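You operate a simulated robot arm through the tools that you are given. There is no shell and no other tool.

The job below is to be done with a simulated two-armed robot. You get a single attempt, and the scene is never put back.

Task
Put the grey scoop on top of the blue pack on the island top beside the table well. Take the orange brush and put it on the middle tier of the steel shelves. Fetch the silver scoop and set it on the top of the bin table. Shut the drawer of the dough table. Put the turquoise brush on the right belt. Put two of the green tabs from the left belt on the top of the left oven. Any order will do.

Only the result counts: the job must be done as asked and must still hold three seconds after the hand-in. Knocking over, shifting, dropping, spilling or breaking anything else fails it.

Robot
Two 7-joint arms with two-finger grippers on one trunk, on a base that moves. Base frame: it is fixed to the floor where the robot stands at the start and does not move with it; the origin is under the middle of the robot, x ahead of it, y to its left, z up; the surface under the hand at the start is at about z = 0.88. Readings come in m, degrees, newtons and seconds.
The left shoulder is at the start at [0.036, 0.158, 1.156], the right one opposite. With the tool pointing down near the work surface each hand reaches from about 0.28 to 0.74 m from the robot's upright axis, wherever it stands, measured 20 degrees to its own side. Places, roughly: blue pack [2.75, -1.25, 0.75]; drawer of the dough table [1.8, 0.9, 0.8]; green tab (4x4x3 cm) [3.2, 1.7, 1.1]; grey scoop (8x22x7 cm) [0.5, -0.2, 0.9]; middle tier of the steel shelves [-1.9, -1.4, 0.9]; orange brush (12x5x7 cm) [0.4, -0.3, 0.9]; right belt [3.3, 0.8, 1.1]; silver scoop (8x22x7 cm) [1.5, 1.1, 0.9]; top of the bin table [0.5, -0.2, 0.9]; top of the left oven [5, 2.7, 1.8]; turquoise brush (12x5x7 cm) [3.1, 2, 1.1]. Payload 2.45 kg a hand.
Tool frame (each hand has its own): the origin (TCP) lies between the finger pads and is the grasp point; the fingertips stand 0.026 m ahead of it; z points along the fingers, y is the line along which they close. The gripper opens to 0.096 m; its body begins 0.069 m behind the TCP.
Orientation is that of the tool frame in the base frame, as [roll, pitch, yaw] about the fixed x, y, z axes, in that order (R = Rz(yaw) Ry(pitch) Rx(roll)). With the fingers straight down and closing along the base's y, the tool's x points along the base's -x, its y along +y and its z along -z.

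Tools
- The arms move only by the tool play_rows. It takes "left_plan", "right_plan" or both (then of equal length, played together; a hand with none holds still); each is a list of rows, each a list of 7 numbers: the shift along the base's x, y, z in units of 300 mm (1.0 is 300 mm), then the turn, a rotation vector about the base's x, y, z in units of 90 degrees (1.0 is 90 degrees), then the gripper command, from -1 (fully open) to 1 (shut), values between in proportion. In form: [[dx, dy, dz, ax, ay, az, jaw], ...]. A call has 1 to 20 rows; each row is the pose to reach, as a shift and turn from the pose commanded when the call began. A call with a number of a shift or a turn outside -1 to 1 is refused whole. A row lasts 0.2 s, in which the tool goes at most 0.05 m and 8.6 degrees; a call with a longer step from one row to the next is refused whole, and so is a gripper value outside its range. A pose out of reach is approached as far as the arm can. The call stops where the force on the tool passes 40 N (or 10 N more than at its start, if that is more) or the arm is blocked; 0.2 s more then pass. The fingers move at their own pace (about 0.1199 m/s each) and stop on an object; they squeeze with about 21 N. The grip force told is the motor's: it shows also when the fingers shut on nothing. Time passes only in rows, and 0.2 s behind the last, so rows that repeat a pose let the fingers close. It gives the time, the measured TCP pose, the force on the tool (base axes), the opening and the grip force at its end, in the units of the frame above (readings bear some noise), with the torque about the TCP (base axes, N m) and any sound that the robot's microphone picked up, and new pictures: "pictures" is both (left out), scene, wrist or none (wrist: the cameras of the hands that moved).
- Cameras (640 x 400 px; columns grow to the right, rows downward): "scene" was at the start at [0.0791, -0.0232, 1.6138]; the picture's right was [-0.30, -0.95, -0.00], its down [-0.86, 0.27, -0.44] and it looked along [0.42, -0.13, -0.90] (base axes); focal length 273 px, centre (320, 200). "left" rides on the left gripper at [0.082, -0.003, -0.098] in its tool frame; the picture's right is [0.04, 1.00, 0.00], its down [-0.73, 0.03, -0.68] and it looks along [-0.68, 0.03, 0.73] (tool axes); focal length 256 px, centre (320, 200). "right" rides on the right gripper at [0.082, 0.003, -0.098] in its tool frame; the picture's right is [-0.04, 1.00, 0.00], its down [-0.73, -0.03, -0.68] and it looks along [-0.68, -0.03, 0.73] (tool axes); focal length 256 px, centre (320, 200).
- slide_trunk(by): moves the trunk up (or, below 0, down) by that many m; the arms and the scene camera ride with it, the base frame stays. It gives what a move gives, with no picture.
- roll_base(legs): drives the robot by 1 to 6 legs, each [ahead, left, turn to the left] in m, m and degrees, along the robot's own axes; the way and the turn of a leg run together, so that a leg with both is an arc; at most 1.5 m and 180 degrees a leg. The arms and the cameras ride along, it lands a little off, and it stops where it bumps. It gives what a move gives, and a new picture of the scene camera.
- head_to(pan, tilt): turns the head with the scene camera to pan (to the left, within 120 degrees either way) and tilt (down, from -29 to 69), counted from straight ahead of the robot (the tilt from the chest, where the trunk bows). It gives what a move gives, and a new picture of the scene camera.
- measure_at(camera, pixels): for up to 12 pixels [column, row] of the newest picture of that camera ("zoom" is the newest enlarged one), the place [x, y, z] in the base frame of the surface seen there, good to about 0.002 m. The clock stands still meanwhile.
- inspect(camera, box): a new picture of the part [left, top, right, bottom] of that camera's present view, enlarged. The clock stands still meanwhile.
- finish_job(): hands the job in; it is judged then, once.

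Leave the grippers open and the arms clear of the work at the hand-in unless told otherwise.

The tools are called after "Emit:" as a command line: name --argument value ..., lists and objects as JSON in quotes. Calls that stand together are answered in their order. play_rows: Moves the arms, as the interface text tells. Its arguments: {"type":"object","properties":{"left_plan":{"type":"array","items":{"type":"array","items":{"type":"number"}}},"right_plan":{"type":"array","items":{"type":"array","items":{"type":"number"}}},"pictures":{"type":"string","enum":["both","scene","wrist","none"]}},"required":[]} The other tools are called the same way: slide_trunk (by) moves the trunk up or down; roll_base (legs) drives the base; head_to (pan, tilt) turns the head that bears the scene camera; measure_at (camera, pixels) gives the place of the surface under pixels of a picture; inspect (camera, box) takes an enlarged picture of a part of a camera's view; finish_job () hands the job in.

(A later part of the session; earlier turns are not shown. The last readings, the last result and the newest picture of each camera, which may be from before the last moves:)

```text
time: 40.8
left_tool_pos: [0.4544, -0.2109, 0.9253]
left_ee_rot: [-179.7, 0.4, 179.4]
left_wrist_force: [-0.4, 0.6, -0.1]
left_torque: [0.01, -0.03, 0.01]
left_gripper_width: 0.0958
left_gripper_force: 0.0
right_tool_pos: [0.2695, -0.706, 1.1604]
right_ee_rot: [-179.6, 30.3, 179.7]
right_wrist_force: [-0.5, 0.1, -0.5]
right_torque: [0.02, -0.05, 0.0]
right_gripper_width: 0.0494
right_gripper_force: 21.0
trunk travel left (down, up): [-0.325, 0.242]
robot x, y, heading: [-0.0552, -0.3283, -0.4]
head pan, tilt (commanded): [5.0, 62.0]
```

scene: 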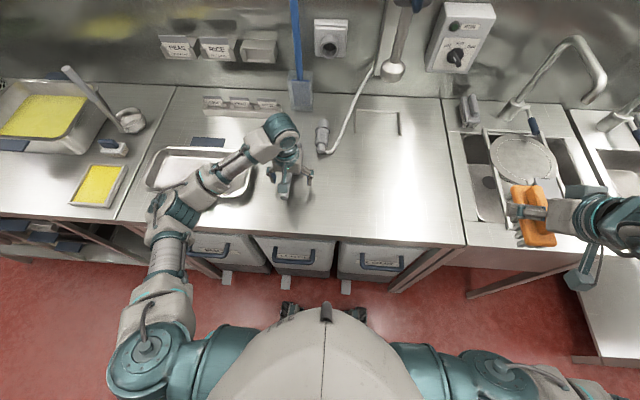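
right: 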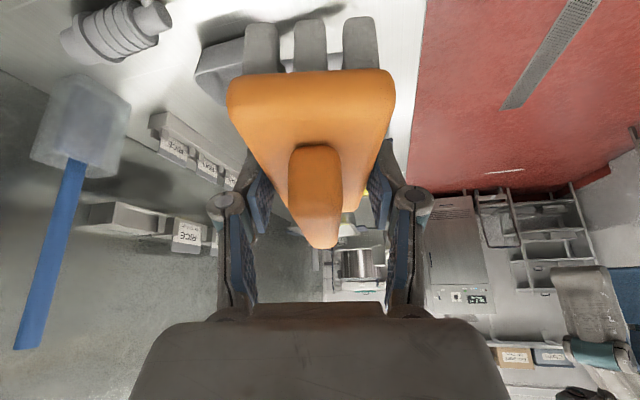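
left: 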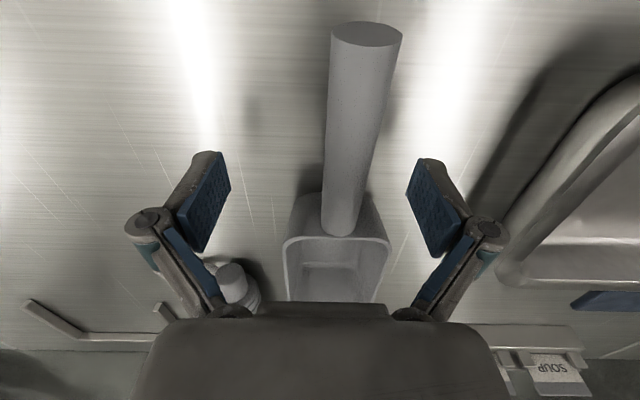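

The body still sways (the hand reads y = -0.211 now, the handle is ~13 mm to +y). I wait a second for it to settle before closing.

Emit:
play_rows --left_plan '[[0, 0, 0, 0, 0, 0, -1], [0, 0, 0, 0, 0, 0, -1], [0, 0, 0, 0, 0, 0, -1], [0, 0, 0, 0, 0, 0, -1], [0, 0, 0, 0, 0, 0, -1], [0, 0, 0, 0, 0, 0, -1]]' --pictures "wrist"

```text
time: 42.2
left_tool_pos: [0.4543, -0.2075, 0.9229]
left_ee_rot: [-179.5, 0.3, 179.6]
left_wrist_force: [-0.3, -0.1, 0.2]
left_torque: [0.0, 0.0, 0.03]
left_gripper_width: 0.0962
left_gripper_force: 0.1
right_tool_pos: [0.2733, -0.6984, 1.1654]
right_ee_rot: [-179.4, 30.3, 179.7]
right_wrist_force: [-0.6, 0.3, -0.9]
right_torque: [-0.01, 0.0, -0.02]
right_gripper_width: 0.0496
right_gripper_force: 21.1
trunk travel left (down, up): [-0.325, 0.242]
robot x, y, heading: [-0.056, -0.3233, -0.6]
head pan, tilt (commanded): [5.0, 62.0]
```

left: 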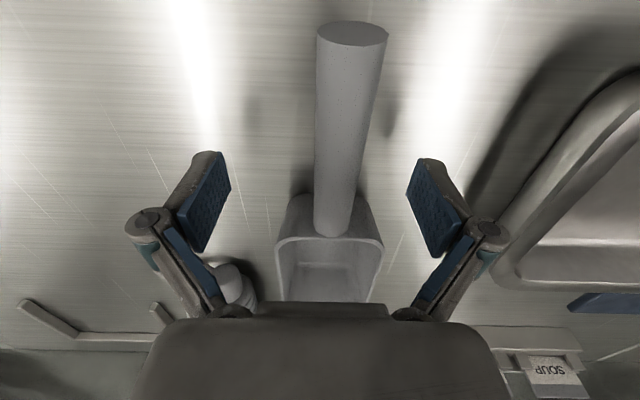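

Emit:
play_rows --left_plan '[[0, 0.027, 0, 0, 0, 0, -1], [0, 0.027, 0, 0, 0, 0, -1], [0, 0.027, 0, 0, 0, 0, -1], [0, 0.027, 0, 0, 0, 0, -1], [0, 0.027, 0, 0, 0, 0, -1], [0, 0.027, 0, 0, 0, 0, -1], [0, 0.027, 0, 0, 0, 0, -1], [0, 0.027, 0, 0, 0, 0, -1]]' --pictures "wrist"

```text
time: 44.0
left_tool_pos: [0.4554, -0.1995, 0.9223]
left_ee_rot: [-179.5, 0.3, 179.5]
left_wrist_force: [-0.1, -0.2, -0.4]
left_torque: [0.0, 0.02, 0.0]
left_gripper_width: 0.096
left_gripper_force: 0.0
right_tool_pos: [0.2731, -0.6989, 1.1622]
right_ee_rot: [-179.5, 30.3, 179.6]
right_wrist_force: [-1.0, 0.2, -1.0]
right_torque: [0.04, -0.04, 0.0]
right_gripper_width: 0.0493
right_gripper_force: 20.3
trunk travel left (down, up): [-0.325, 0.242]
robot x, y, heading: [-0.0581, -0.3241, -0.8]
head pan, tilt (commanded): [5.0, 62.0]
```

left: 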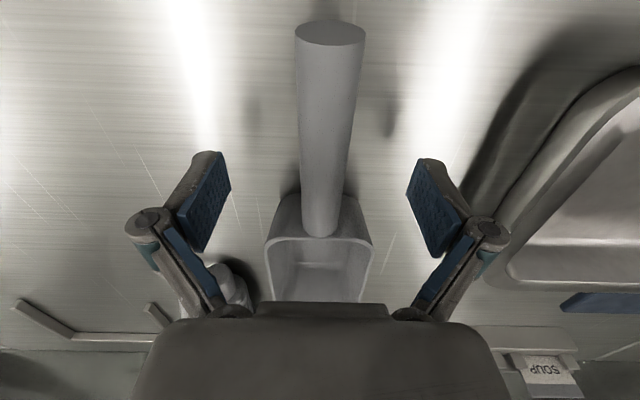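

Settled and centred: the handle lies at column ~321 between the pads. I close the left gripper.

Emit:
play_rows --left_plan '[[0, 0, 0, 0, 0, 0, 0], [0, 0, 0, 0, 0, 0, 1], [0, 0, 0, 0, 0, 0, 1], [0, 0, 0, 0, 0, 0, 1], [0, 0, 0, 0, 0, 0, 1], [0, 0, 0, 0, 0, 0, 1]]' --pictures "wrist"

Emit:
play_rows --left_plan '[[0, 0, 0.05, 0, 0, 0, 1], [0, 0, 0.15, 0, 0, 0, 1], [0, 0, 0.3, 0, 0, 0, 1], [0, 0, 0.45, 0, 0, 0, 1], [0, 0, 0.6, 0, 0, 0, 1], [0, 0, 0.75, 0, 0, 0, 1], [0, 0, 0.75, 0, 0, 0, 1]]'

```text
time: 45.4
left_tool_pos: [0.4545, -0.1997, 0.9235]
left_ee_rot: [-179.6, 0.4, 179.5]
left_wrist_force: [0.2, 1.0, 2.4]
left_torque: [0.03, -0.11, 0.02]
left_gripper_width: 0.0201
left_gripper_force: 20.7
right_tool_pos: [0.273, -0.6998, 1.163]
right_ee_rot: [-179.5, 30.3, 179.7]
right_wrist_force: [-0.1, 0.7, -1.2]
right_torque: [0.0, -0.01, 0.0]
right_gripper_width: 0.0493
right_gripper_force: 21.0
trunk travel left (down, up): [-0.325, 0.242]
robot x, y, heading: [-0.0577, -0.3268, -0.7]
head pan, tilt (commanded): [5.0, 62.0]
```

left: 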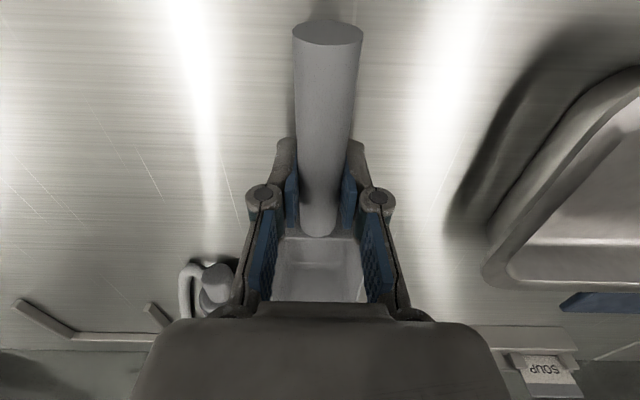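

```text
time: 47.0
left_tool_pos: [0.456, -0.2039, 1.1537]
left_ee_rot: [-179.6, 0.3, 179.5]
left_wrist_force: [-0.3, 0.0, -1.4]
left_torque: [-0.04, 0.07, -0.03]
left_gripper_width: 0.02
left_gripper_force: 21.2
right_tool_pos: [0.2734, -0.6998, 1.1619]
right_ee_rot: [-179.5, 30.2, 179.7]
right_wrist_force: [-0.7, -1.1, -0.5]
right_torque: [-0.01, -0.03, 0.01]
right_gripper_width: 0.0493
right_gripper_force: 21.7
trunk travel left (down, up): [-0.325, 0.242]
robot x, y, heading: [-0.0557, -0.3266, -0.7]
head pan, tilt (commanded): [5.0, 62.0]
```

scene: 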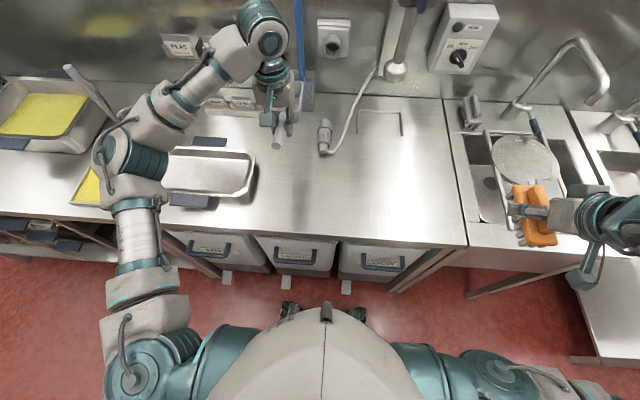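
left: 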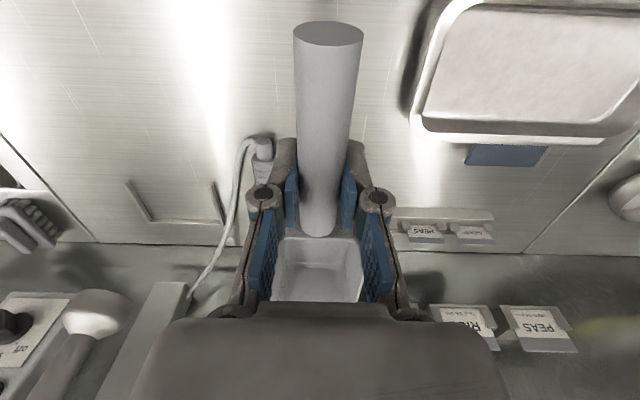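

Both items are held (scoop opening 0.020, 21 N). I retract the left hand towards the body, then back away from the table before turning.

Emit:
play_rows --left_plan '[[-0.1, 0.03, 0, 0, 0, 0, 1], [-0.22, 0.06, 0, 0, 0, 0, 1], [-0.34, 0.09, 0, 0, 0, 0, 1], [-0.46, 0.12, 0, 0, 0, 0, 1], [-0.567, 0.15, 0, 0, 0, 0, 1], [-0.567, 0.15, 0, 0, 0, 0, 1]]' --pictures "none"

Emit:
roll_base --legs '[[-0.5, 0, 0]]'

Emit:
head_to --pan -118 --tilt 35

```text
time: 48.4
left_tool_pos: [0.2864, -0.1525, 1.1503]
left_ee_rot: [-179.6, 0.2, 179.5]
left_wrist_force: [0.6, 0.1, -1.9]
left_torque: [0.02, 0.11, 0.01]
left_gripper_width: 0.0199
left_gripper_force: 20.7
right_tool_pos: [0.2743, -0.6999, 1.1626]
right_ee_rot: [-179.6, 30.2, 179.7]
right_wrist_force: [-0.6, 1.0, -1.0]
right_torque: [-0.04, 0.04, 0.01]
right_gripper_width: 0.0496
right_gripper_force: 21.1
trunk travel left (down, up): [-0.325, 0.242]
robot x, y, heading: [-0.0589, -0.3257, -0.7]
head pan, tilt (commanded): [5.0, 62.0]
```

```text
time: 51.4
left_tool_pos: [-0.2345, -0.1476, 1.1502]
left_ee_rot: [-179.6, 0.3, -179.8]
left_wrist_force: [1.2, -0.1, -0.5]
left_torque: [-0.02, 0.08, -0.02]
left_gripper_width: 0.02
left_gripper_force: 21.1
right_tool_pos: [-0.2406, -0.6948, 1.1628]
right_ee_rot: [-179.5, 30.3, -179.8]
right_wrist_force: [0.5, 0.4, -1.0]
right_torque: [0.05, 0.0, 0.01]
right_gripper_width: 0.0494
right_gripper_force: 21.2
trunk travel left (down, up): [-0.325, 0.242]
robot x, y, heading: [-0.5706, -0.3265, 0.3]
head pan, tilt (commanded): [5.0, 62.0]
```

scene: 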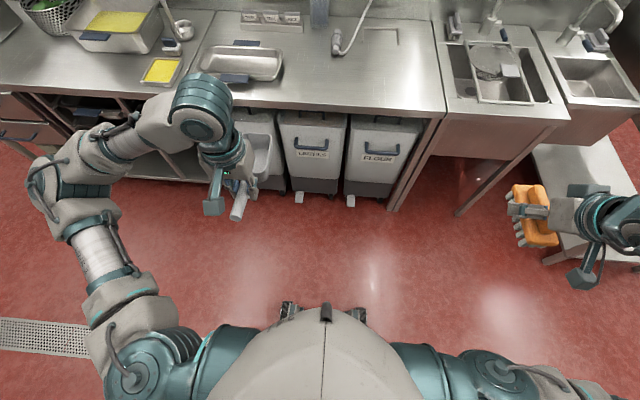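

```text
time: 53.4
left_tool_pos: [-0.236, -0.1455, 1.1519]
left_ee_rot: [-179.5, 0.4, -179.9]
left_wrist_force: [-0.5, 0.0, -0.5]
left_torque: [0.0, 0.07, 0.0]
left_gripper_width: 0.0199
left_gripper_force: 20.9
right_tool_pos: [-0.2412, -0.6929, 1.165]
right_ee_rot: [-179.5, 30.4, -179.8]
right_wrist_force: [-0.4, -0.6, -2.0]
right_torque: [0.02, -0.01, 0.0]
right_gripper_width: 0.0496
right_gripper_force: 21.0
trunk travel left (down, up): [-0.325, 0.242]
robot x, y, heading: [-0.5722, -0.3233, 0.2]
head pan, tilt (commanded): [-118.0, 35.0]
```

scene: 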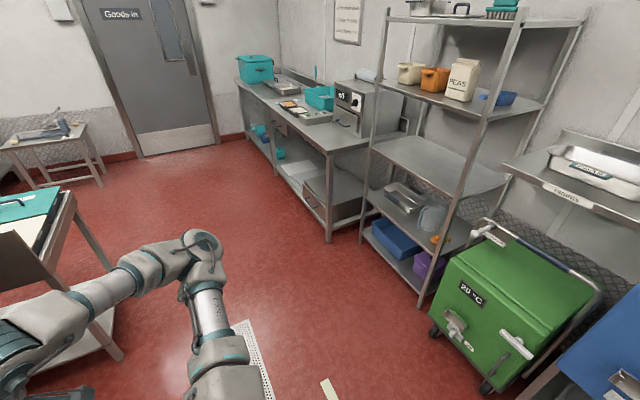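

I see the shelf with its empty middle tier, the green box to its right and the side table to its left. I measure their front corners to choose where to stand.

Emit:
measure_at --camera "scene" --pixels '[[375, 148], [462, 205], [475, 185], [420, 165], [455, 255], [490, 375], [465, 238], [440, 330], [330, 150], [360, 225], [480, 120], [378, 80]]'

Emit:
measure_at --camera "scene" --pixels '[[380, 138], [385, 128], [502, 178], [535, 105], [465, 115], [452, 270], [500, 345], [600, 290], [355, 130], [370, 85], [100, 355], [60, 195]]'

```text
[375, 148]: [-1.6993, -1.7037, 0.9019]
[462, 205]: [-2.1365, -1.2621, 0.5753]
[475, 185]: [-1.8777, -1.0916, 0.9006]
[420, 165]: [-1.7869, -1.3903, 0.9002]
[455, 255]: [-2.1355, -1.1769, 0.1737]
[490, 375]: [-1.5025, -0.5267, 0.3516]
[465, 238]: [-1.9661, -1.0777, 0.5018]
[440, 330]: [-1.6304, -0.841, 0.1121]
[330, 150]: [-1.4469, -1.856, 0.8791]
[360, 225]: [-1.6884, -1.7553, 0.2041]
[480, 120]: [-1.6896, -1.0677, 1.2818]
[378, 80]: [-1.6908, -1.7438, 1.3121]
```

```text
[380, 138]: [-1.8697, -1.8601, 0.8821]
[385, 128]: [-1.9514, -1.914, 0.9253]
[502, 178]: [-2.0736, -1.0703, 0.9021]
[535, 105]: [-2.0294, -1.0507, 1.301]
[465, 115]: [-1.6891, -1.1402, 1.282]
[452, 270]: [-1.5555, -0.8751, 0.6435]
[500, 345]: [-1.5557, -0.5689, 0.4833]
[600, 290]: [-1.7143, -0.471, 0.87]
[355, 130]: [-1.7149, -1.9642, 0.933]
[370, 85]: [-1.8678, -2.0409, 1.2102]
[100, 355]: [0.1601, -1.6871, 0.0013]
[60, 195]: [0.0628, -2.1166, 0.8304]
```

Shelf front posts stand at x = -1.69, y = -1.755 and -1.06; the next tier up is at z = 1.28. I turn to face the shelf and drive to about (-1.0,-1.42), still well short of it.

Emit:
roll_base --legs '[[0, 0, 179.8], [0.4, 1.1, 0]]'

Emit:
head_to --pan -5 --tilt 40

```text
time: 66.8
left_tool_pos: [-1.2846, -1.6312, 1.1514]
left_ee_rot: [-179.7, 0.4, 0.9]
left_wrist_force: [0.4, 0.3, 0.0]
left_torque: [0.04, -0.07, 0.0]
left_gripper_width: 0.0201
left_gripper_force: 21.3
right_tool_pos: [-1.2859, -1.0837, 1.1639]
right_ee_rot: [-179.5, 30.4, 0.9]
right_wrist_force: [0.3, -0.2, -1.3]
right_torque: [-0.03, 0.01, 0.01]
right_gripper_width: 0.0496
right_gripper_force: 20.7
trunk travel left (down, up): [-0.325, 0.242]
robot x, y, heading: [-0.9455, -1.4553, -179.2]
head pan, tilt (commanded): [-118.0, 35.0]
```

scene: 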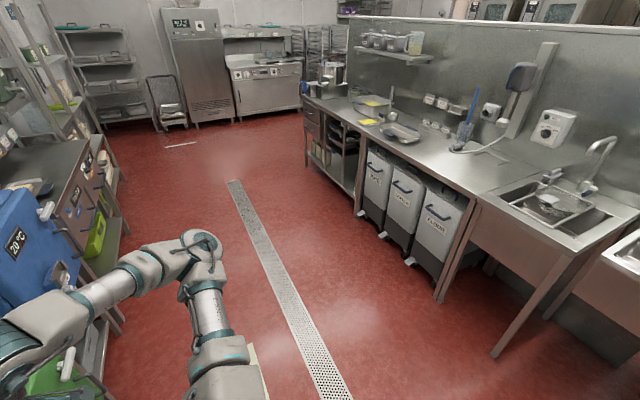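

```text
time: 68.7
left_tool_pos: [-1.2847, -1.6339, 1.1529]
left_ee_rot: [-179.5, 0.5, 0.8]
left_wrist_force: [0.2, 0.4, -1.4]
left_torque: [0.03, -0.09, -0.03]
left_gripper_width: 0.0201
left_gripper_force: 20.9
right_tool_pos: [-1.2835, -1.0883, 1.1664]
right_ee_rot: [-179.4, 30.6, 1.0]
right_wrist_force: [0.5, 0.1, -1.5]
right_torque: [-0.02, 0.0, 0.0]
right_gripper_width: 0.0494
right_gripper_force: 21.2
trunk travel left (down, up): [-0.325, 0.242]
robot x, y, heading: [-0.9505, -1.4564, -179.1]
head pan, tilt (commanded): [-5.0, 40.0]
```

scene: 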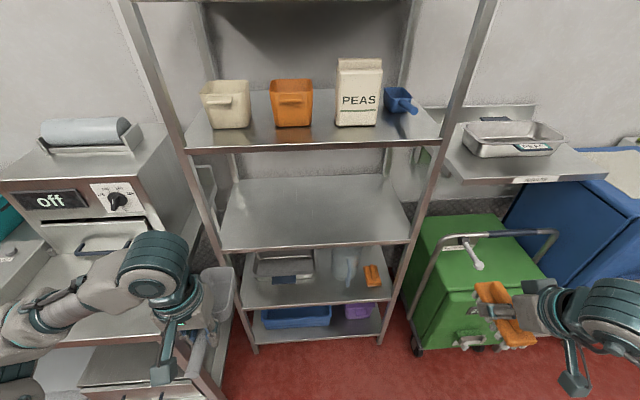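

The shelf's middle tier is straight ahead, empty. I move 0.2 m closer with small corrections; the scoop tip in the left hand should stop about 6 cm short of the shelf front.

Emit:
roll_base --legs '[[0.19, -0.035, -0.9]]'

Emit:
head_to --pan -10 --tilt 45

```text
time: 70.3
left_tool_pos: [-1.4726, -1.6005, 1.1519]
left_ee_rot: [-179.3, 0.6, 0.1]
left_wrist_force: [0.4, 0.5, -0.5]
left_torque: [0.03, -0.08, 0.03]
left_gripper_width: 0.02
left_gripper_force: 20.7
right_tool_pos: [-1.4684, -1.0534, 1.1668]
right_ee_rot: [-179.3, 30.5, 0.3]
right_wrist_force: [-0.2, 0.4, -0.1]
right_torque: [0.01, 0.02, 0.04]
right_gripper_width: 0.05
right_gripper_force: 20.9
trunk travel left (down, up): [-0.325, 0.242]
robot x, y, heading: [-1.1371, -1.4225, -180.0]
head pan, tilt (commanded): [-5.0, 40.0]
```

scene: 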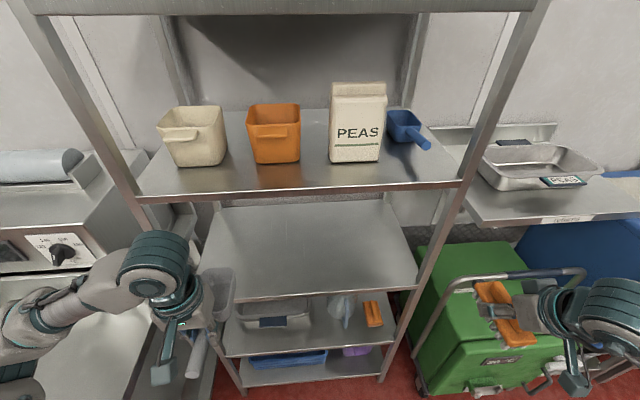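

```text
time: 70.9
left_tool_pos: [-1.4731, -1.5991, 1.1522]
left_ee_rot: [-179.5, 0.5, 0.1]
left_wrist_force: [0.0, 0.1, -0.6]
left_torque: [-0.01, -0.1, 0.01]
left_gripper_width: 0.02
left_gripper_force: 21.2
right_tool_pos: [-1.4678, -1.0534, 1.1666]
right_ee_rot: [-179.3, 30.5, 0.2]
right_wrist_force: [-0.7, 0.6, -0.7]
right_torque: [-0.04, 0.0, 0.02]
right_gripper_width: 0.0493
right_gripper_force: 20.9
trunk travel left (down, up): [-0.325, 0.242]
robot x, y, heading: [-1.1385, -1.4209, -180.1]
head pan, tilt (commanded): [-10.0, 45.0]
```

scene: 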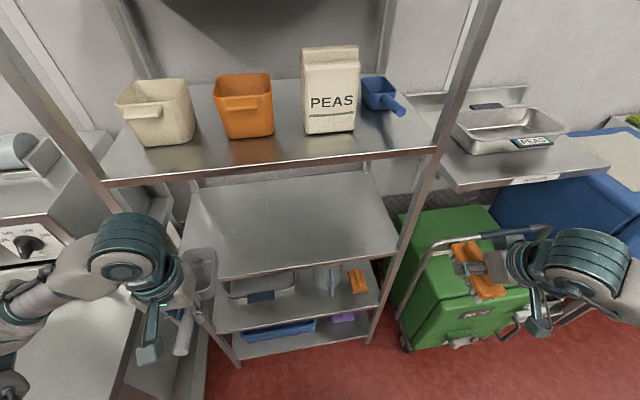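

I check the gap between the scoop bowl (about (203,262)) in the left hand and the shelf, and the tier front edge.

Emit:
measure_at --camera "scene" --pixels '[[200, 252], [212, 255], [195, 275], [300, 265], [385, 245], [300, 160], [300, 200], [410, 215], [340, 225]]'

Emit:
inspect --camera "scene" --box '[80, 140, 320, 340]'

```text
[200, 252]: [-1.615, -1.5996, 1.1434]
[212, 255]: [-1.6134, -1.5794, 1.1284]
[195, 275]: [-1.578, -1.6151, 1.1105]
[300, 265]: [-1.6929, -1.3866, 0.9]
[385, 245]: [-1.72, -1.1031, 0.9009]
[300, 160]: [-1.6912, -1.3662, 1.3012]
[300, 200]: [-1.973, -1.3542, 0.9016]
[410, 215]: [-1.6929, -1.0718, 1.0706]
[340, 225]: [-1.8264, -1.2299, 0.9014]
```

```text
2.00 times, centred on (200, 240) of scene
```

zoom: 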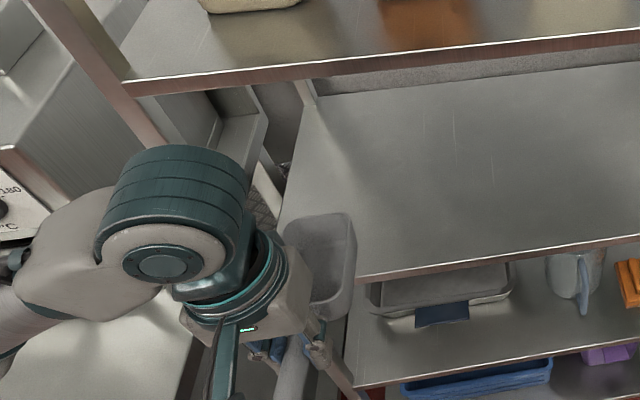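

The scoop tip is 7.5 cm clear of the tier. I swing the brush in front of the middle tier at (-1.50,-1.28,1.01), still outside the shelf.

Emit:
play_rows --right_plan '[[-0.02, -0.1, -0.05, 0, 0, 0, 1], [-0.03, -0.22, -0.12, 0, 0, 0, 1], [-0.05, -0.34, -0.2, 0, 0, 0, 1], [-0.06, -0.46, -0.28, 0, 0, 0, 1], [-0.07, -0.58, -0.36, 0, 0, 0, 1], [-0.09, -0.68, -0.44, 0, 0, 0, 1], [-0.1, -0.757, -0.51, 0, 0, 0, 1], [-0.1, -0.757, -0.51, 0, 0, 0, 1], [-0.1, -0.757, -0.51, 0, 0, 0, 1]]'

```text
time: 72.9
left_tool_pos: [-1.4736, -1.5987, 1.1524]
left_ee_rot: [-179.5, 0.7, 0.0]
left_wrist_force: [-0.1, -0.1, -1.1]
left_torque: [0.01, -0.07, 0.0]
left_gripper_width: 0.02
left_gripper_force: 21.8
right_tool_pos: [-1.5155, -1.2899, 1.02]
right_ee_rot: [-179.4, 30.5, 0.2]
right_wrist_force: [-0.2, 0.1, -0.5]
right_torque: [-0.02, -0.02, 0.03]
right_gripper_width: 0.0494
right_gripper_force: 21.2
right hand out of reach, approached as far as the arm can: row 2, 3, 4, 5, 6, 7, 8, 9
trunk travel left (down, up): [-0.325, 0.242]
robot x, y, heading: [-1.139, -1.4205, -179.9]
head pan, tilt (commanded): [-10.0, 45.0]
```

scene: 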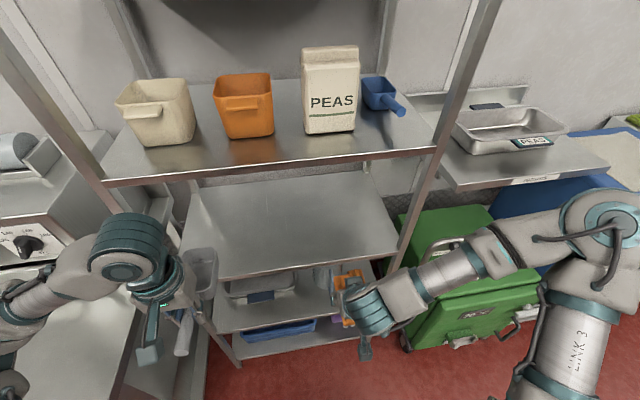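
right: 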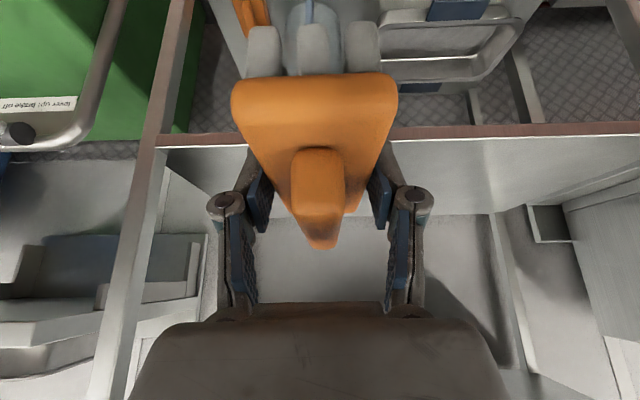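

The hand reached (-1.516,-1.290,1.020), close to target (a bit near the body). I check where the right elbow (about (600,220)) now is relative to the boxes.

Emit:
measure_at --camera "scene" --pixels '[[600, 220], [570, 210], [500, 245], [440, 280], [590, 300], [620, 240], [372, 310], [350, 280]]'

```text
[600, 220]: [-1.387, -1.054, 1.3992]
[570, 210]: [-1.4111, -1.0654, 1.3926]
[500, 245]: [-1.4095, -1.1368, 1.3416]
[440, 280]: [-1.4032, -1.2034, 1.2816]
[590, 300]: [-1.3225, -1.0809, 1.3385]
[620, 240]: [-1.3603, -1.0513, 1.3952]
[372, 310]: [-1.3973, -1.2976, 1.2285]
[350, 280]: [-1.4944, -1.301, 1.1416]
```

The elbow is high and well outside the shelf. I slide the brush in over the middle tier at a low height (bristles ~4.5 cm over the tier).

Emit:
play_rows --right_plan '[[-0.08, 0.016, -0.117, 0, 0, 0, 1], [-0.18, 0.016, -0.117, 0, 0, 0, 1], [-0.28, 0.016, -0.117, 0, 0, 0, 1], [-0.38, 0.016, -0.117, 0, 0, 0, 1], [-0.48, 0.016, -0.117, 0, 0, 0, 1], [-0.58, 0.016, -0.117, 0, 0, 0, 1], [-0.68, 0.016, -0.117, 0, 0, 0, 1], [-0.78, 0.016, -0.117, 0, 0, 0, 1], [-0.86, 0.016, -0.117, 0, 0, 0, 1], [-0.915, 0.016, -0.117, 0, 0, 0, 1], [-0.915, 0.016, -0.117, 0, 0, 0, 1]]'

```text
time: 75.3
left_tool_pos: [-1.4744, -1.5992, 1.1522]
left_ee_rot: [-179.5, 0.6, 0.0]
left_wrist_force: [0.8, -0.3, -0.9]
left_torque: [0.0, -0.06, 0.0]
left_gripper_width: 0.0199
left_gripper_force: 20.9
right_tool_pos: [-1.7656, -1.2571, 0.9959]
right_ee_rot: [-179.3, 30.6, 0.2]
right_wrist_force: [-0.5, -0.3, -1.2]
right_torque: [0.02, -0.01, -0.04]
right_gripper_width: 0.0495
right_gripper_force: 20.7
right hand out of reach, approached as far as the arm can: row 8, 9, 10, 11
trunk travel left (down, up): [-0.325, 0.242]
robot x, y, heading: [-1.1383, -1.4202, -180.0]
head pan, tilt (commanded): [-10.0, 45.0]
```

scene: 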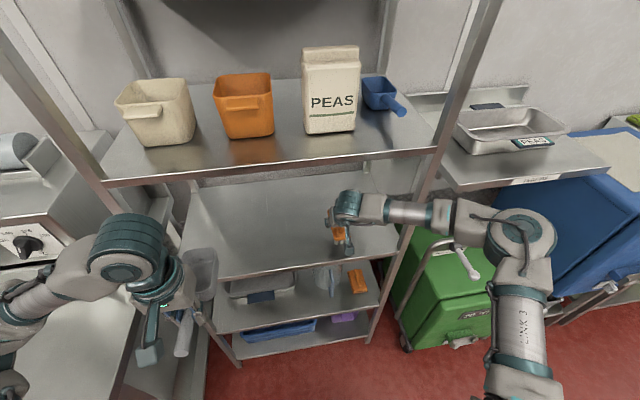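
right: 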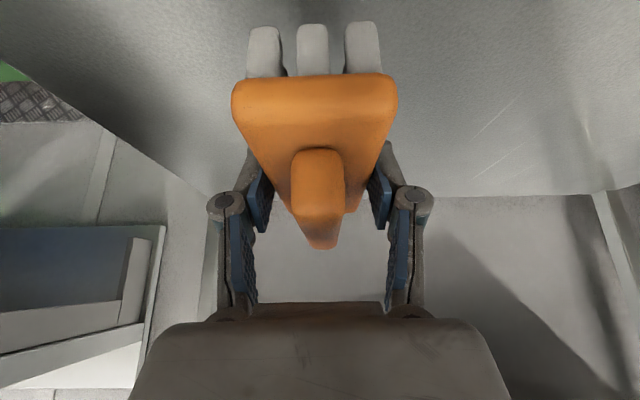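

The arm stops at x = -1.766; the brush would be only just on the tier. I lower it slightly, pull the left hand 4 cm back, then roll the base 6 cm ahead.

Emit:
play_rows --left_plan '[[0.05, 0, 0, 0, 0, 0, 1], [0.1, 0, 0, 0, 0, 0, 1], [0.14, 0, 0, 0, 0, 0, 1], [0.14, 0, 0, 0, 0, 0, 1]]' --right_plan '[[0, 0, -0.03, 0, 0, 0, 1], [0, 0, -0.06, 0, 0, 0, 1], [0, 0, -0.09, 0, 0, 0, 1], [0, 0, -0.09, 0, 0, 0, 1]]' --pictures "none"

Emit:
roll_base --legs '[[0.06, 0, 0]]'

```text
time: 76.3
left_tool_pos: [-1.4334, -1.5983, 1.1515]
left_ee_rot: [-179.5, 0.5, 0.0]
left_wrist_force: [-0.5, 0.3, 0.1]
left_torque: [0.02, -0.1, 0.01]
left_gripper_width: 0.02
left_gripper_force: 20.6
right_tool_pos: [-1.7613, -1.2518, 0.9692]
right_ee_rot: [-179.4, 30.6, 0.2]
right_wrist_force: [-1.0, -0.8, -0.7]
right_torque: [-0.01, -0.03, -0.01]
right_gripper_width: 0.0494
right_gripper_force: 20.9
right hand out of reach, approached as far as the arm can: row 2, 3, 4
trunk travel left (down, up): [-0.325, 0.242]
robot x, y, heading: [-1.1376, -1.4189, -179.7]
head pan, tilt (commanded): [-10.0, 45.0]
```

```text
time: 77.3
left_tool_pos: [-1.4915, -1.5976, 1.1524]
left_ee_rot: [-179.4, 0.8, -0.1]
left_wrist_force: [-0.3, 0.9, -0.2]
left_torque: [-0.02, -0.05, 0.02]
left_gripper_width: 0.0202
left_gripper_force: 21.0
right_tool_pos: [-1.819, -1.2499, 0.971]
right_ee_rot: [-179.4, 30.9, 0.1]
right_wrist_force: [0.7, 0.1, -1.1]
right_torque: [-0.01, -0.02, -0.04]
right_gripper_width: 0.0497
right_gripper_force: 21.3
trunk travel left (down, up): [-0.325, 0.242]
robot x, y, heading: [-1.2026, -1.4204, 179.9]
head pan, tilt (commanded): [-10.0, 45.0]
```

scene: 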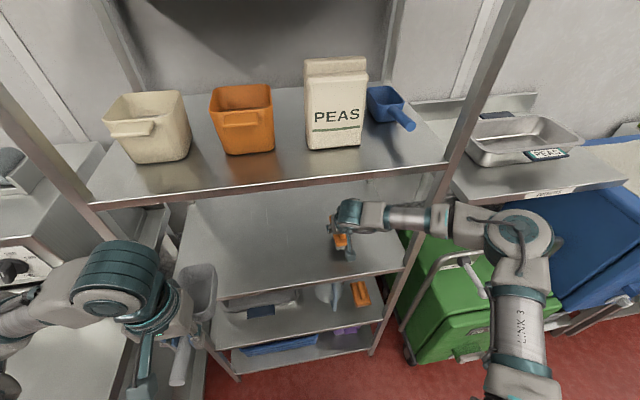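

The brush is now 12 cm inside the tier. I lower it gently to the tier.

Emit:
play_rows --right_plan '[[0.01, 0, -0.03, 0, 0, 0, 1], [0.02, 0, -0.06, 0, 0, 0, 1], [0.03, 0, -0.085, 0, 0, 0, 1], [0.03, 0, -0.1, 0, 0, 0, 1], [0.03, 0, -0.1, 0, 0, 0, 1], [0.03, 0, -0.1, 0, 0, 0, 1]]'

```text
time: 78.7
left_tool_pos: [-1.4916, -1.5971, 1.1524]
left_ee_rot: [-179.5, 0.6, -0.1]
left_wrist_force: [0.3, -0.6, -0.9]
left_torque: [0.0, -0.06, -0.02]
left_gripper_width: 0.02
left_gripper_force: 21.0
right_tool_pos: [-1.8081, -1.2458, 0.9424]
right_ee_rot: [-179.5, 30.7, 0.2]
right_wrist_force: [-0.8, 0.0, -1.1]
right_torque: [-0.01, 0.0, -0.01]
right_gripper_width: 0.0494
right_gripper_force: 20.8
right hand out of reach, approached as far as the arm can: row 4, 5, 6
trunk travel left (down, up): [-0.325, 0.242]
robot x, y, heading: [-1.2007, -1.4173, 180.1]
head pan, tilt (commanded): [-10.0, 45.0]
```

scene: 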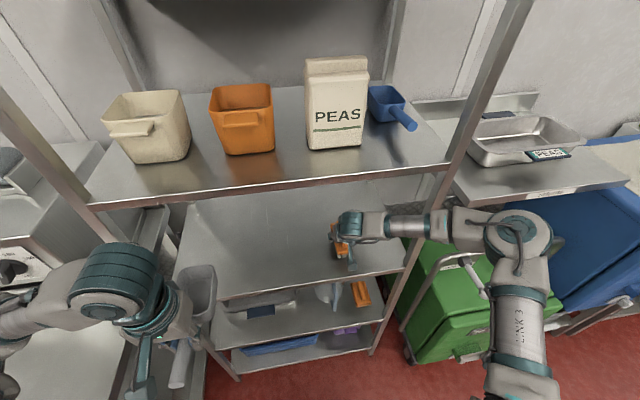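
right: 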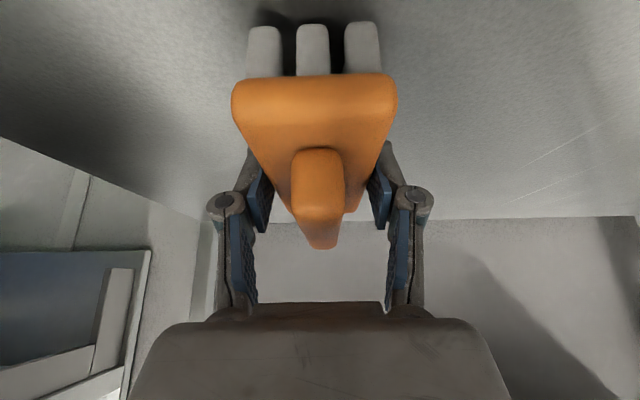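

Just above the tier (z 0.9424, contact expected near 0.939). I lower a few more mm and watch the force.

Emit:
play_rows --right_plan '[[0.02, 0, -0.008, 0, 0, 0, 1], [0.03, 0, -0.015, 0, 0, 0, 1], [0.03, 0, -0.02, 0, 0, 0, 1], [0.03, 0, -0.02, 0, 0, 0, 1]]' --pictures "wrist"

```text
time: 79.7
left_tool_pos: [-1.4907, -1.5988, 1.1539]
left_ee_rot: [-179.3, 0.8, 0.0]
left_wrist_force: [0.1, 0.0, -0.5]
left_torque: [-0.01, -0.07, 0.01]
left_gripper_width: 0.0201
left_gripper_force: 21.0
right_tool_pos: [-1.8001, -1.2473, 0.9392]
right_ee_rot: [-179.6, 30.9, 0.0]
right_wrist_force: [-1.5, 0.3, 12.6]
right_torque: [-0.16, 0.25, -0.05]
right_gripper_width: 0.0496
right_gripper_force: 20.9
trunk travel left (down, up): [-0.325, 0.242]
robot x, y, heading: [-1.1985, -1.4183, 179.8]
head pan, tilt (commanded): [-10.0, 45.0]
```

right: 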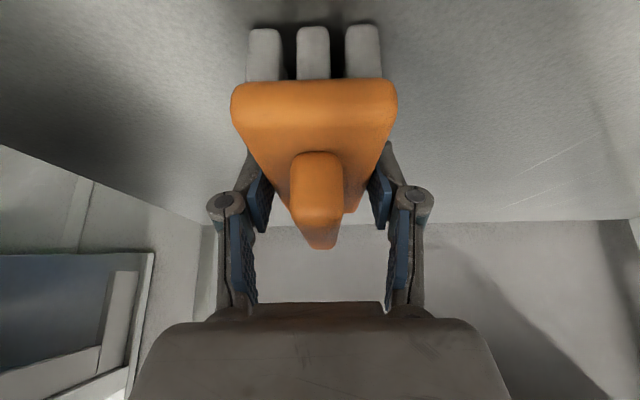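

Contact: 12.6 N upward. I open the fingers and wait.

Emit:
play_rows --right_plan '[[0, 0, 0, 0, 0, 0, 0.2], [0, 0, 0, 0, 0, 0, -0.6], [0, 0, 0, 0, 0, 0, -1], [0, 0, 0, 0, 0, 0, -1]]' --pictures "wrist"

```text
time: 80.7
left_tool_pos: [-1.492, -1.5972, 1.1525]
left_ee_rot: [-179.6, 0.8, 0.0]
left_wrist_force: [0.1, -0.2, 0.6]
left_torque: [0.01, -0.06, -0.01]
left_gripper_width: 0.0198
left_gripper_force: 20.7
right_tool_pos: [-1.7994, -1.2481, 0.9362]
right_ee_rot: [-179.5, 30.7, 0.2]
right_wrist_force: [-0.3, 0.2, -0.2]
right_torque: [-0.01, -0.03, -0.03]
right_gripper_width: 0.0959
right_gripper_force: 0.0
trunk travel left (down, up): [-0.325, 0.242]
robot x, y, heading: [-1.2001, -1.4193, 180.0]
head pan, tilt (commanded): [-10.0, 45.0]
```

right: 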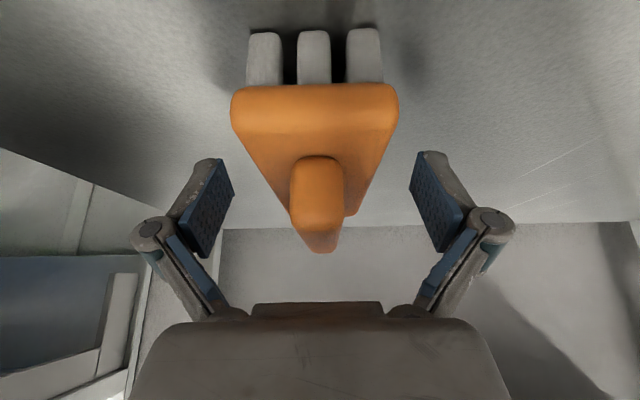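

The brush stands on the tier. I draw the open hand straight out of the shelf.

Emit:
play_rows --right_plan '[[0.08, 0, 0.06, 0, 0, 0, -1], [0.18, 0, 0.12, 0, 0, 0, -1], [0.3, 0, 0.16, 0, 0, 0, -1], [0.44, 0, 0.2, 0, 0, 0, -1], [0.58, 0, 0.24, 0, 0, 0, -1], [0.72, 0, 0.28, 0, 0, 0, -1], [0.86, 0, 0.34, 0, 0, 0, -1], [0.95, 0.05, 0.42, 0, 0, 0, -1], [0.95, 0.05, 0.42, 0, 0, 0, -1]]'

```text
time: 82.7
left_tool_pos: [-1.4916, -1.5964, 1.1533]
left_ee_rot: [-179.4, 0.7, -0.1]
left_wrist_force: [-0.4, 1.2, -0.5]
left_torque: [-0.01, -0.08, 0.03]
left_gripper_width: 0.0199
left_gripper_force: 21.4
right_tool_pos: [-1.5698, -1.2467, 1.0905]
right_ee_rot: [-179.5, 30.7, 0.1]
right_wrist_force: [0.0, 0.2, 0.0]
right_torque: [0.01, 0.01, 0.03]
right_gripper_width: 0.0961
right_gripper_force: 0.0
right hand out of reach, approached as far as the arm can: row 6, 7, 8, 9
trunk travel left (down, up): [-0.325, 0.242]
robot x, y, heading: [-1.1983, -1.4182, 180.1]
head pan, tilt (commanded): [-10.0, 45.0]
```

scene: 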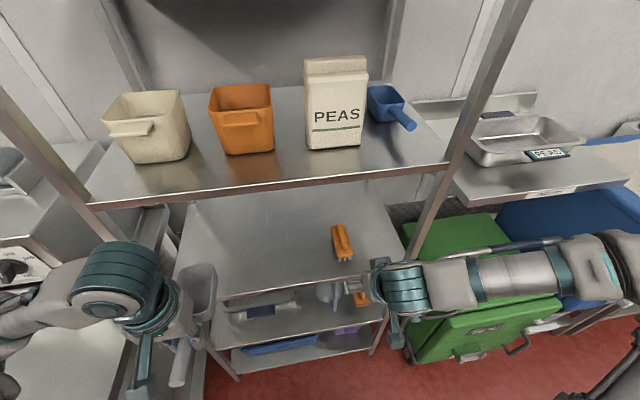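
right: 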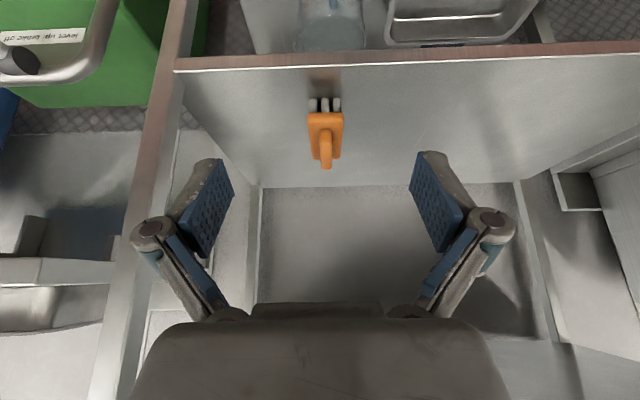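

The orange brush stands on the middle tier at about (-1.80,-1.25). I back away from the shelf and bring the right hand back to a compact, upright pose.

Emit:
roll_base --legs '[[-0.5, 0, 0]]'

Emit:
play_rows --right_plan '[[0.03, 0.12, 0.03, 0, -0.06, 0, -1], [0.07, 0.24, 0.07, 0, -0.12, 0, -1], [0.1, 0.36, 0.1, 0, -0.18, 0, -1], [0.13, 0.48, 0.14, 0, -0.24, 0, -1], [0.17, 0.6, 0.18, 0, -0.3, 0, -1], [0.2, 0.72, 0.22, 0, -0.339, 0, -1], [0.23, 0.8, 0.26, 0, -0.339, 0, -1], [0.23, 0.8, 0.26, 0, -0.339, 0, -1]]' --pictures "scene"

```text
time: 85.7
left_tool_pos: [-0.984, -1.5979, 1.1527]
left_ee_rot: [-179.6, 0.7, 0.3]
left_wrist_force: [0.0, -0.3, -0.3]
left_torque: [0.0, -0.05, -0.01]
left_gripper_width: 0.0199
left_gripper_force: 21.1
right_tool_pos: [-1.0638, -1.2472, 1.0902]
right_ee_rot: [-179.4, 30.7, 0.5]
right_wrist_force: [0.0, -0.6, -0.5]
right_torque: [-0.01, 0.0, 0.02]
right_gripper_width: 0.0962
right_gripper_force: 0.0
trunk travel left (down, up): [-0.325, 0.242]
robot x, y, heading: [-0.6948, -1.4192, -179.8]
head pan, tilt (commanded): [-10.0, 45.0]
```

scene: 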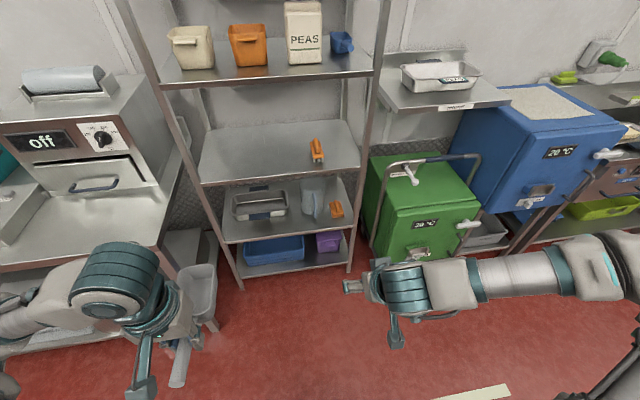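

```text
time: 87.5
left_tool_pos: [-0.9809, -1.5975, 1.1542]
left_ee_rot: [-179.5, 0.9, 0.1]
left_wrist_force: [0.1, -0.6, -1.5]
left_torque: [0.01, -0.09, 0.01]
left_gripper_width: 0.02
left_gripper_force: 20.9
right_tool_pos: [-0.9927, -1.0055, 1.1704]
right_ee_rot: [-179.6, 0.2, 0.3]
right_wrist_force: [0.3, -0.2, 0.0]
right_torque: [-0.02, 0.0, -0.01]
right_gripper_width: 0.096
right_gripper_force: 0.0
trunk travel left (down, up): [-0.325, 0.242]
robot x, y, heading: [-0.694, -1.4171, -179.8]
head pan, tilt (commanded): [-10.0, 45.0]
```

scene: 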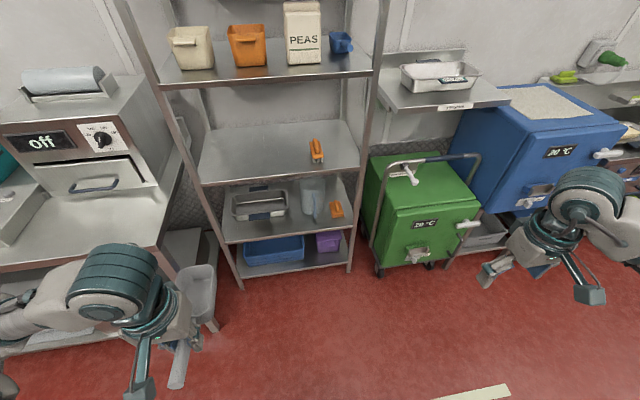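

Now I turn round to face +x and look for the way to the blue pack.

Emit:
roll_base --legs '[[0, 0, -180]]'

Emit:
head_to --pan 0 --tilt 15

```text
time: 95.2
left_tool_pos: [-0.4067, -1.239, 1.1533]
left_ee_rot: [-179.4, 0.9, -179.5]
left_wrist_force: [-0.3, 0.6, -0.3]
left_torque: [0.03, 0.09, 0.03]
left_gripper_width: 0.0199
left_gripper_force: 20.9
right_tool_pos: [-0.3915, -1.8301, 1.1703]
right_ee_rot: [-179.7, 0.2, -179.2]
right_wrist_force: [-0.2, -0.5, -0.2]
right_torque: [0.02, -0.02, -0.01]
right_gripper_width: 0.0958
right_gripper_force: 0.1
trunk travel left (down, up): [-0.325, 0.242]
robot x, y, heading: [-0.6949, -1.4176, 0.5]
head pan, tilt (commanded): [-10.0, 45.0]
```

scene: 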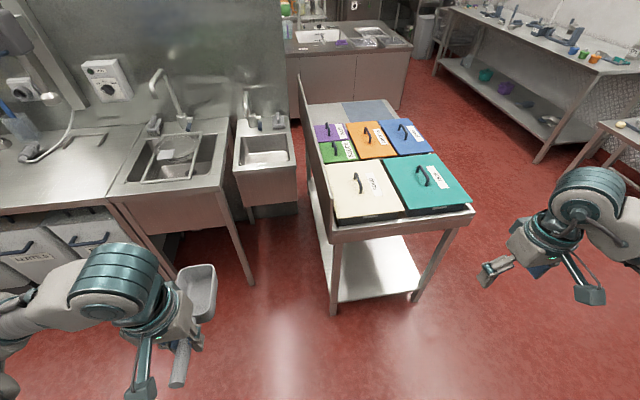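

```text
time: 96.2
left_tool_pos: [-0.4096, -1.2395, 1.1552]
left_ee_rot: [-179.4, 0.9, -179.4]
left_wrist_force: [-0.1, -0.6, -0.3]
left_torque: [0.02, 0.08, 0.0]
left_gripper_width: 0.0199
left_gripper_force: 21.0
right_tool_pos: [-0.3943, -1.8297, 1.171]
right_ee_rot: [-179.6, 0.4, -179.2]
right_wrist_force: [0.1, -0.3, -1.4]
right_torque: [0.0, 0.01, 0.02]
right_gripper_width: 0.0961
right_gripper_force: 0.0
trunk travel left (down, up): [-0.325, 0.242]
robot x, y, heading: [-0.6912, -1.4232, 0.4]
head pan, tilt (commanded): [0.0, 15.0]
```

scene: 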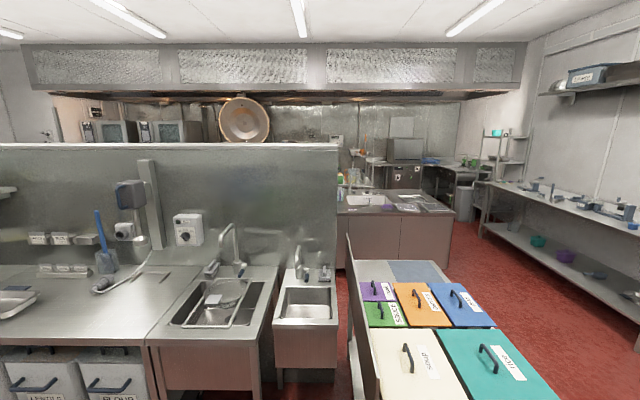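

The island with the well is ahead near (395,210). I measure the island, the lid table and the right-hand wall table to plan the route.

Emit:
measure_at --camera "scene" --pixels '[[340, 208], [450, 210], [370, 198], [405, 205], [415, 195], [410, 262], [445, 265], [560, 395], [400, 270], [500, 225], [490, 180], [640, 275]]'

Emit:
inspect --camera "scene" --box '[320, 130, 520, 260]'

```text
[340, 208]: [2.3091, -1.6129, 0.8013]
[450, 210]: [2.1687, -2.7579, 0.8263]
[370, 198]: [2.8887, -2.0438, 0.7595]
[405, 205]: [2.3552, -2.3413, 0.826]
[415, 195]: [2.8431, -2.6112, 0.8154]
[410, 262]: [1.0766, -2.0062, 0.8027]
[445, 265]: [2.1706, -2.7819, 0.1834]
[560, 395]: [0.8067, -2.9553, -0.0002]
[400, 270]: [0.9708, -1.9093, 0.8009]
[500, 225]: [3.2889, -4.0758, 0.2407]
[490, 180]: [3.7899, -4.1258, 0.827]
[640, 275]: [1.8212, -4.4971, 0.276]
```

```text
3.08 times, centred on (420, 195) of scene
```

zoom: 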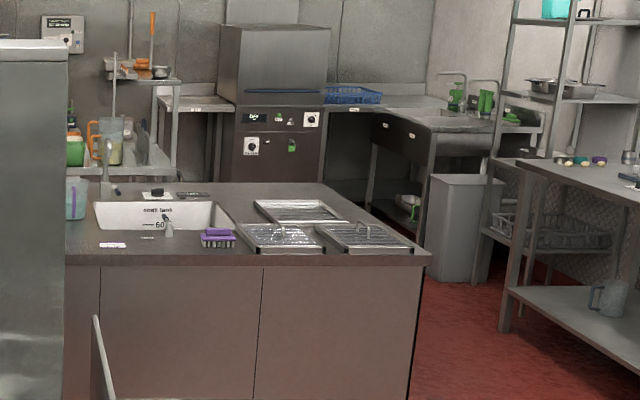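

The island spans x 2.17 and beyond, y down to -2.78; the pack must be at its far-left part, hidden by the divider. I drive round the right side of the lid table (its right edge is at y = -2.12), along y = -2.8.

Emit:
roll_base --legs '[[0, -1.38, -0.4], [1.5, 0, 0]]'

Emit:
head_to --pan 40 --tilt 20

```text
time: 110.1
left_tool_pos: [1.1138, -2.6367, 1.1534]
left_ee_rot: [-179.6, 0.9, 178.6]
left_wrist_force: [0.7, 0.3, -1.2]
left_torque: [-0.01, 0.05, 0.01]
left_gripper_width: 0.0201
left_gripper_force: 21.3
right_tool_pos: [1.1067, -3.2283, 1.1712]
right_ee_rot: [-179.7, 0.4, 178.7]
right_wrist_force: [-0.1, 0.2, -0.3]
right_torque: [0.02, -0.03, 0.04]
right_gripper_width: 0.0959
right_gripper_force: 0.1
trunk travel left (down, up): [-0.325, 0.242]
robot x, y, heading: [0.8221, -2.8034, -1.5]
head pan, tilt (commanded): [0.0, 15.0]
```

scene: 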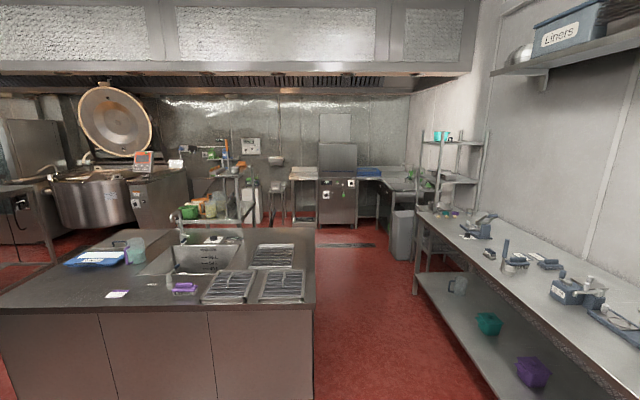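

```text
time: 111.1
left_tool_pos: [1.1113, -2.6365, 1.1538]
left_ee_rot: [-179.4, 1.1, 178.6]
left_wrist_force: [-0.7, 0.7, -1.0]
left_torque: [0.0, 0.08, 0.03]
left_gripper_width: 0.02
left_gripper_force: 21.3
right_tool_pos: [1.1051, -3.2272, 1.1722]
right_ee_rot: [-179.6, 0.6, 178.7]
right_wrist_force: [0.9, 0.4, -0.4]
right_torque: [0.01, 0.02, 0.01]
right_gripper_width: 0.0958
right_gripper_force: 0.0
trunk travel left (down, up): [-0.325, 0.242]
robot x, y, heading: [0.8226, -2.8068, -1.5]
head pan, tilt (commanded): [40.0, 20.0]
```

scene: 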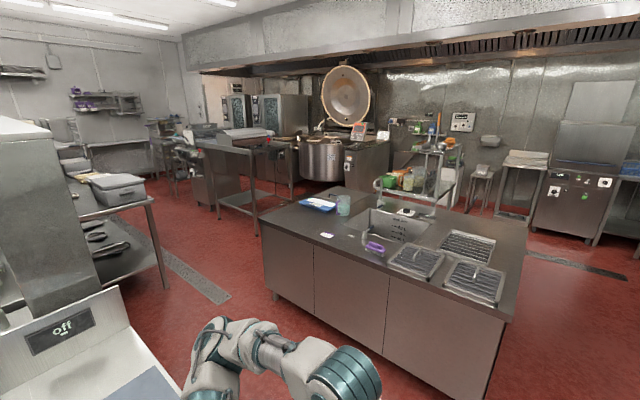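

Now the island is in full view, with the blue pack at (318,204) at its north end and the well next to it. I measure these and look closer.

Emit:
inspect --camera "scene" --box '[250, 170, 450, 290]'

Emit:
measure_at --camera "scene" --pixels '[[318, 204], [302, 203], [333, 208], [344, 200], [262, 222], [330, 188], [300, 235], [515, 320], [520, 225], [155, 210], [230, 300], [275, 300]]'

```text
3.20 times, centred on (350, 230) of scene
```

zoom: 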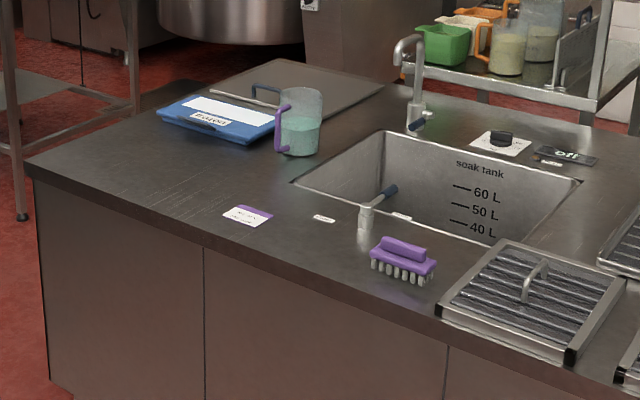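

```text
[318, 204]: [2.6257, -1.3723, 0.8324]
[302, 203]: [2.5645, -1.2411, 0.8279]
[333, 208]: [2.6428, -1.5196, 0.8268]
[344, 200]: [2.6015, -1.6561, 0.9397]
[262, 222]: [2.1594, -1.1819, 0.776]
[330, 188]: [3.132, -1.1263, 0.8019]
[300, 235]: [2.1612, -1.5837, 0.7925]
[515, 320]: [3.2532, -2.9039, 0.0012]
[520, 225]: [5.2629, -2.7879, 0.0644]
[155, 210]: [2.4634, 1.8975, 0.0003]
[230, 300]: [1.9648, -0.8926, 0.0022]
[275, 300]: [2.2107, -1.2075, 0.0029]
```

The pack is a flat blue slab near (2.6,-1.38,0.83), reachable from the island's north end (y ≈ -1.12). I measure pack corners in the enlarged picture and the free floor north of the island.

Emit:
measure_at --camera "zoom" --pixels '[[160, 117], [195, 98], [272, 118], [250, 140], [190, 125], [225, 133], [235, 110], [300, 90], [255, 98], [30, 165], [200, 62], [22, 215]]'

Emit:
measure_at --camera "scene" --pixels '[[255, 235], [262, 205], [215, 205], [240, 195], [190, 160], [200, 240], [215, 150], [262, 150], [300, 140], [155, 285], [150, 205], [200, 280]]'

```text
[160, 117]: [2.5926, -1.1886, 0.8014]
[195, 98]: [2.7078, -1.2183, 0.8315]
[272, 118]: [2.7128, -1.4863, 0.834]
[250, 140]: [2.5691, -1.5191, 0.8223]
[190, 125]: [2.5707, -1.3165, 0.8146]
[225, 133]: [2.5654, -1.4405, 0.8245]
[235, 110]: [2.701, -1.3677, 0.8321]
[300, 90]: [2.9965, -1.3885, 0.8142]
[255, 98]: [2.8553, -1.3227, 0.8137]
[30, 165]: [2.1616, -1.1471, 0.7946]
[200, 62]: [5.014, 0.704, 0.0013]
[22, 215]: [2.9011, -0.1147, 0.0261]
```

```text
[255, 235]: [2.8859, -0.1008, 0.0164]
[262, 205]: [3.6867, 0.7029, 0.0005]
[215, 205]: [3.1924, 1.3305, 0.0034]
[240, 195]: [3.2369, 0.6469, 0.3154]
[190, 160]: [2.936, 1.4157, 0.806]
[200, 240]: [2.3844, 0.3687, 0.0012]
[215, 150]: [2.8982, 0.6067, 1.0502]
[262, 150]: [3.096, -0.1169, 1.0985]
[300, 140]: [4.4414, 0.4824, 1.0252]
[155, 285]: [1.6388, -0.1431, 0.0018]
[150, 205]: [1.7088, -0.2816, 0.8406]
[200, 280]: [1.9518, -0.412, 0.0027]
```

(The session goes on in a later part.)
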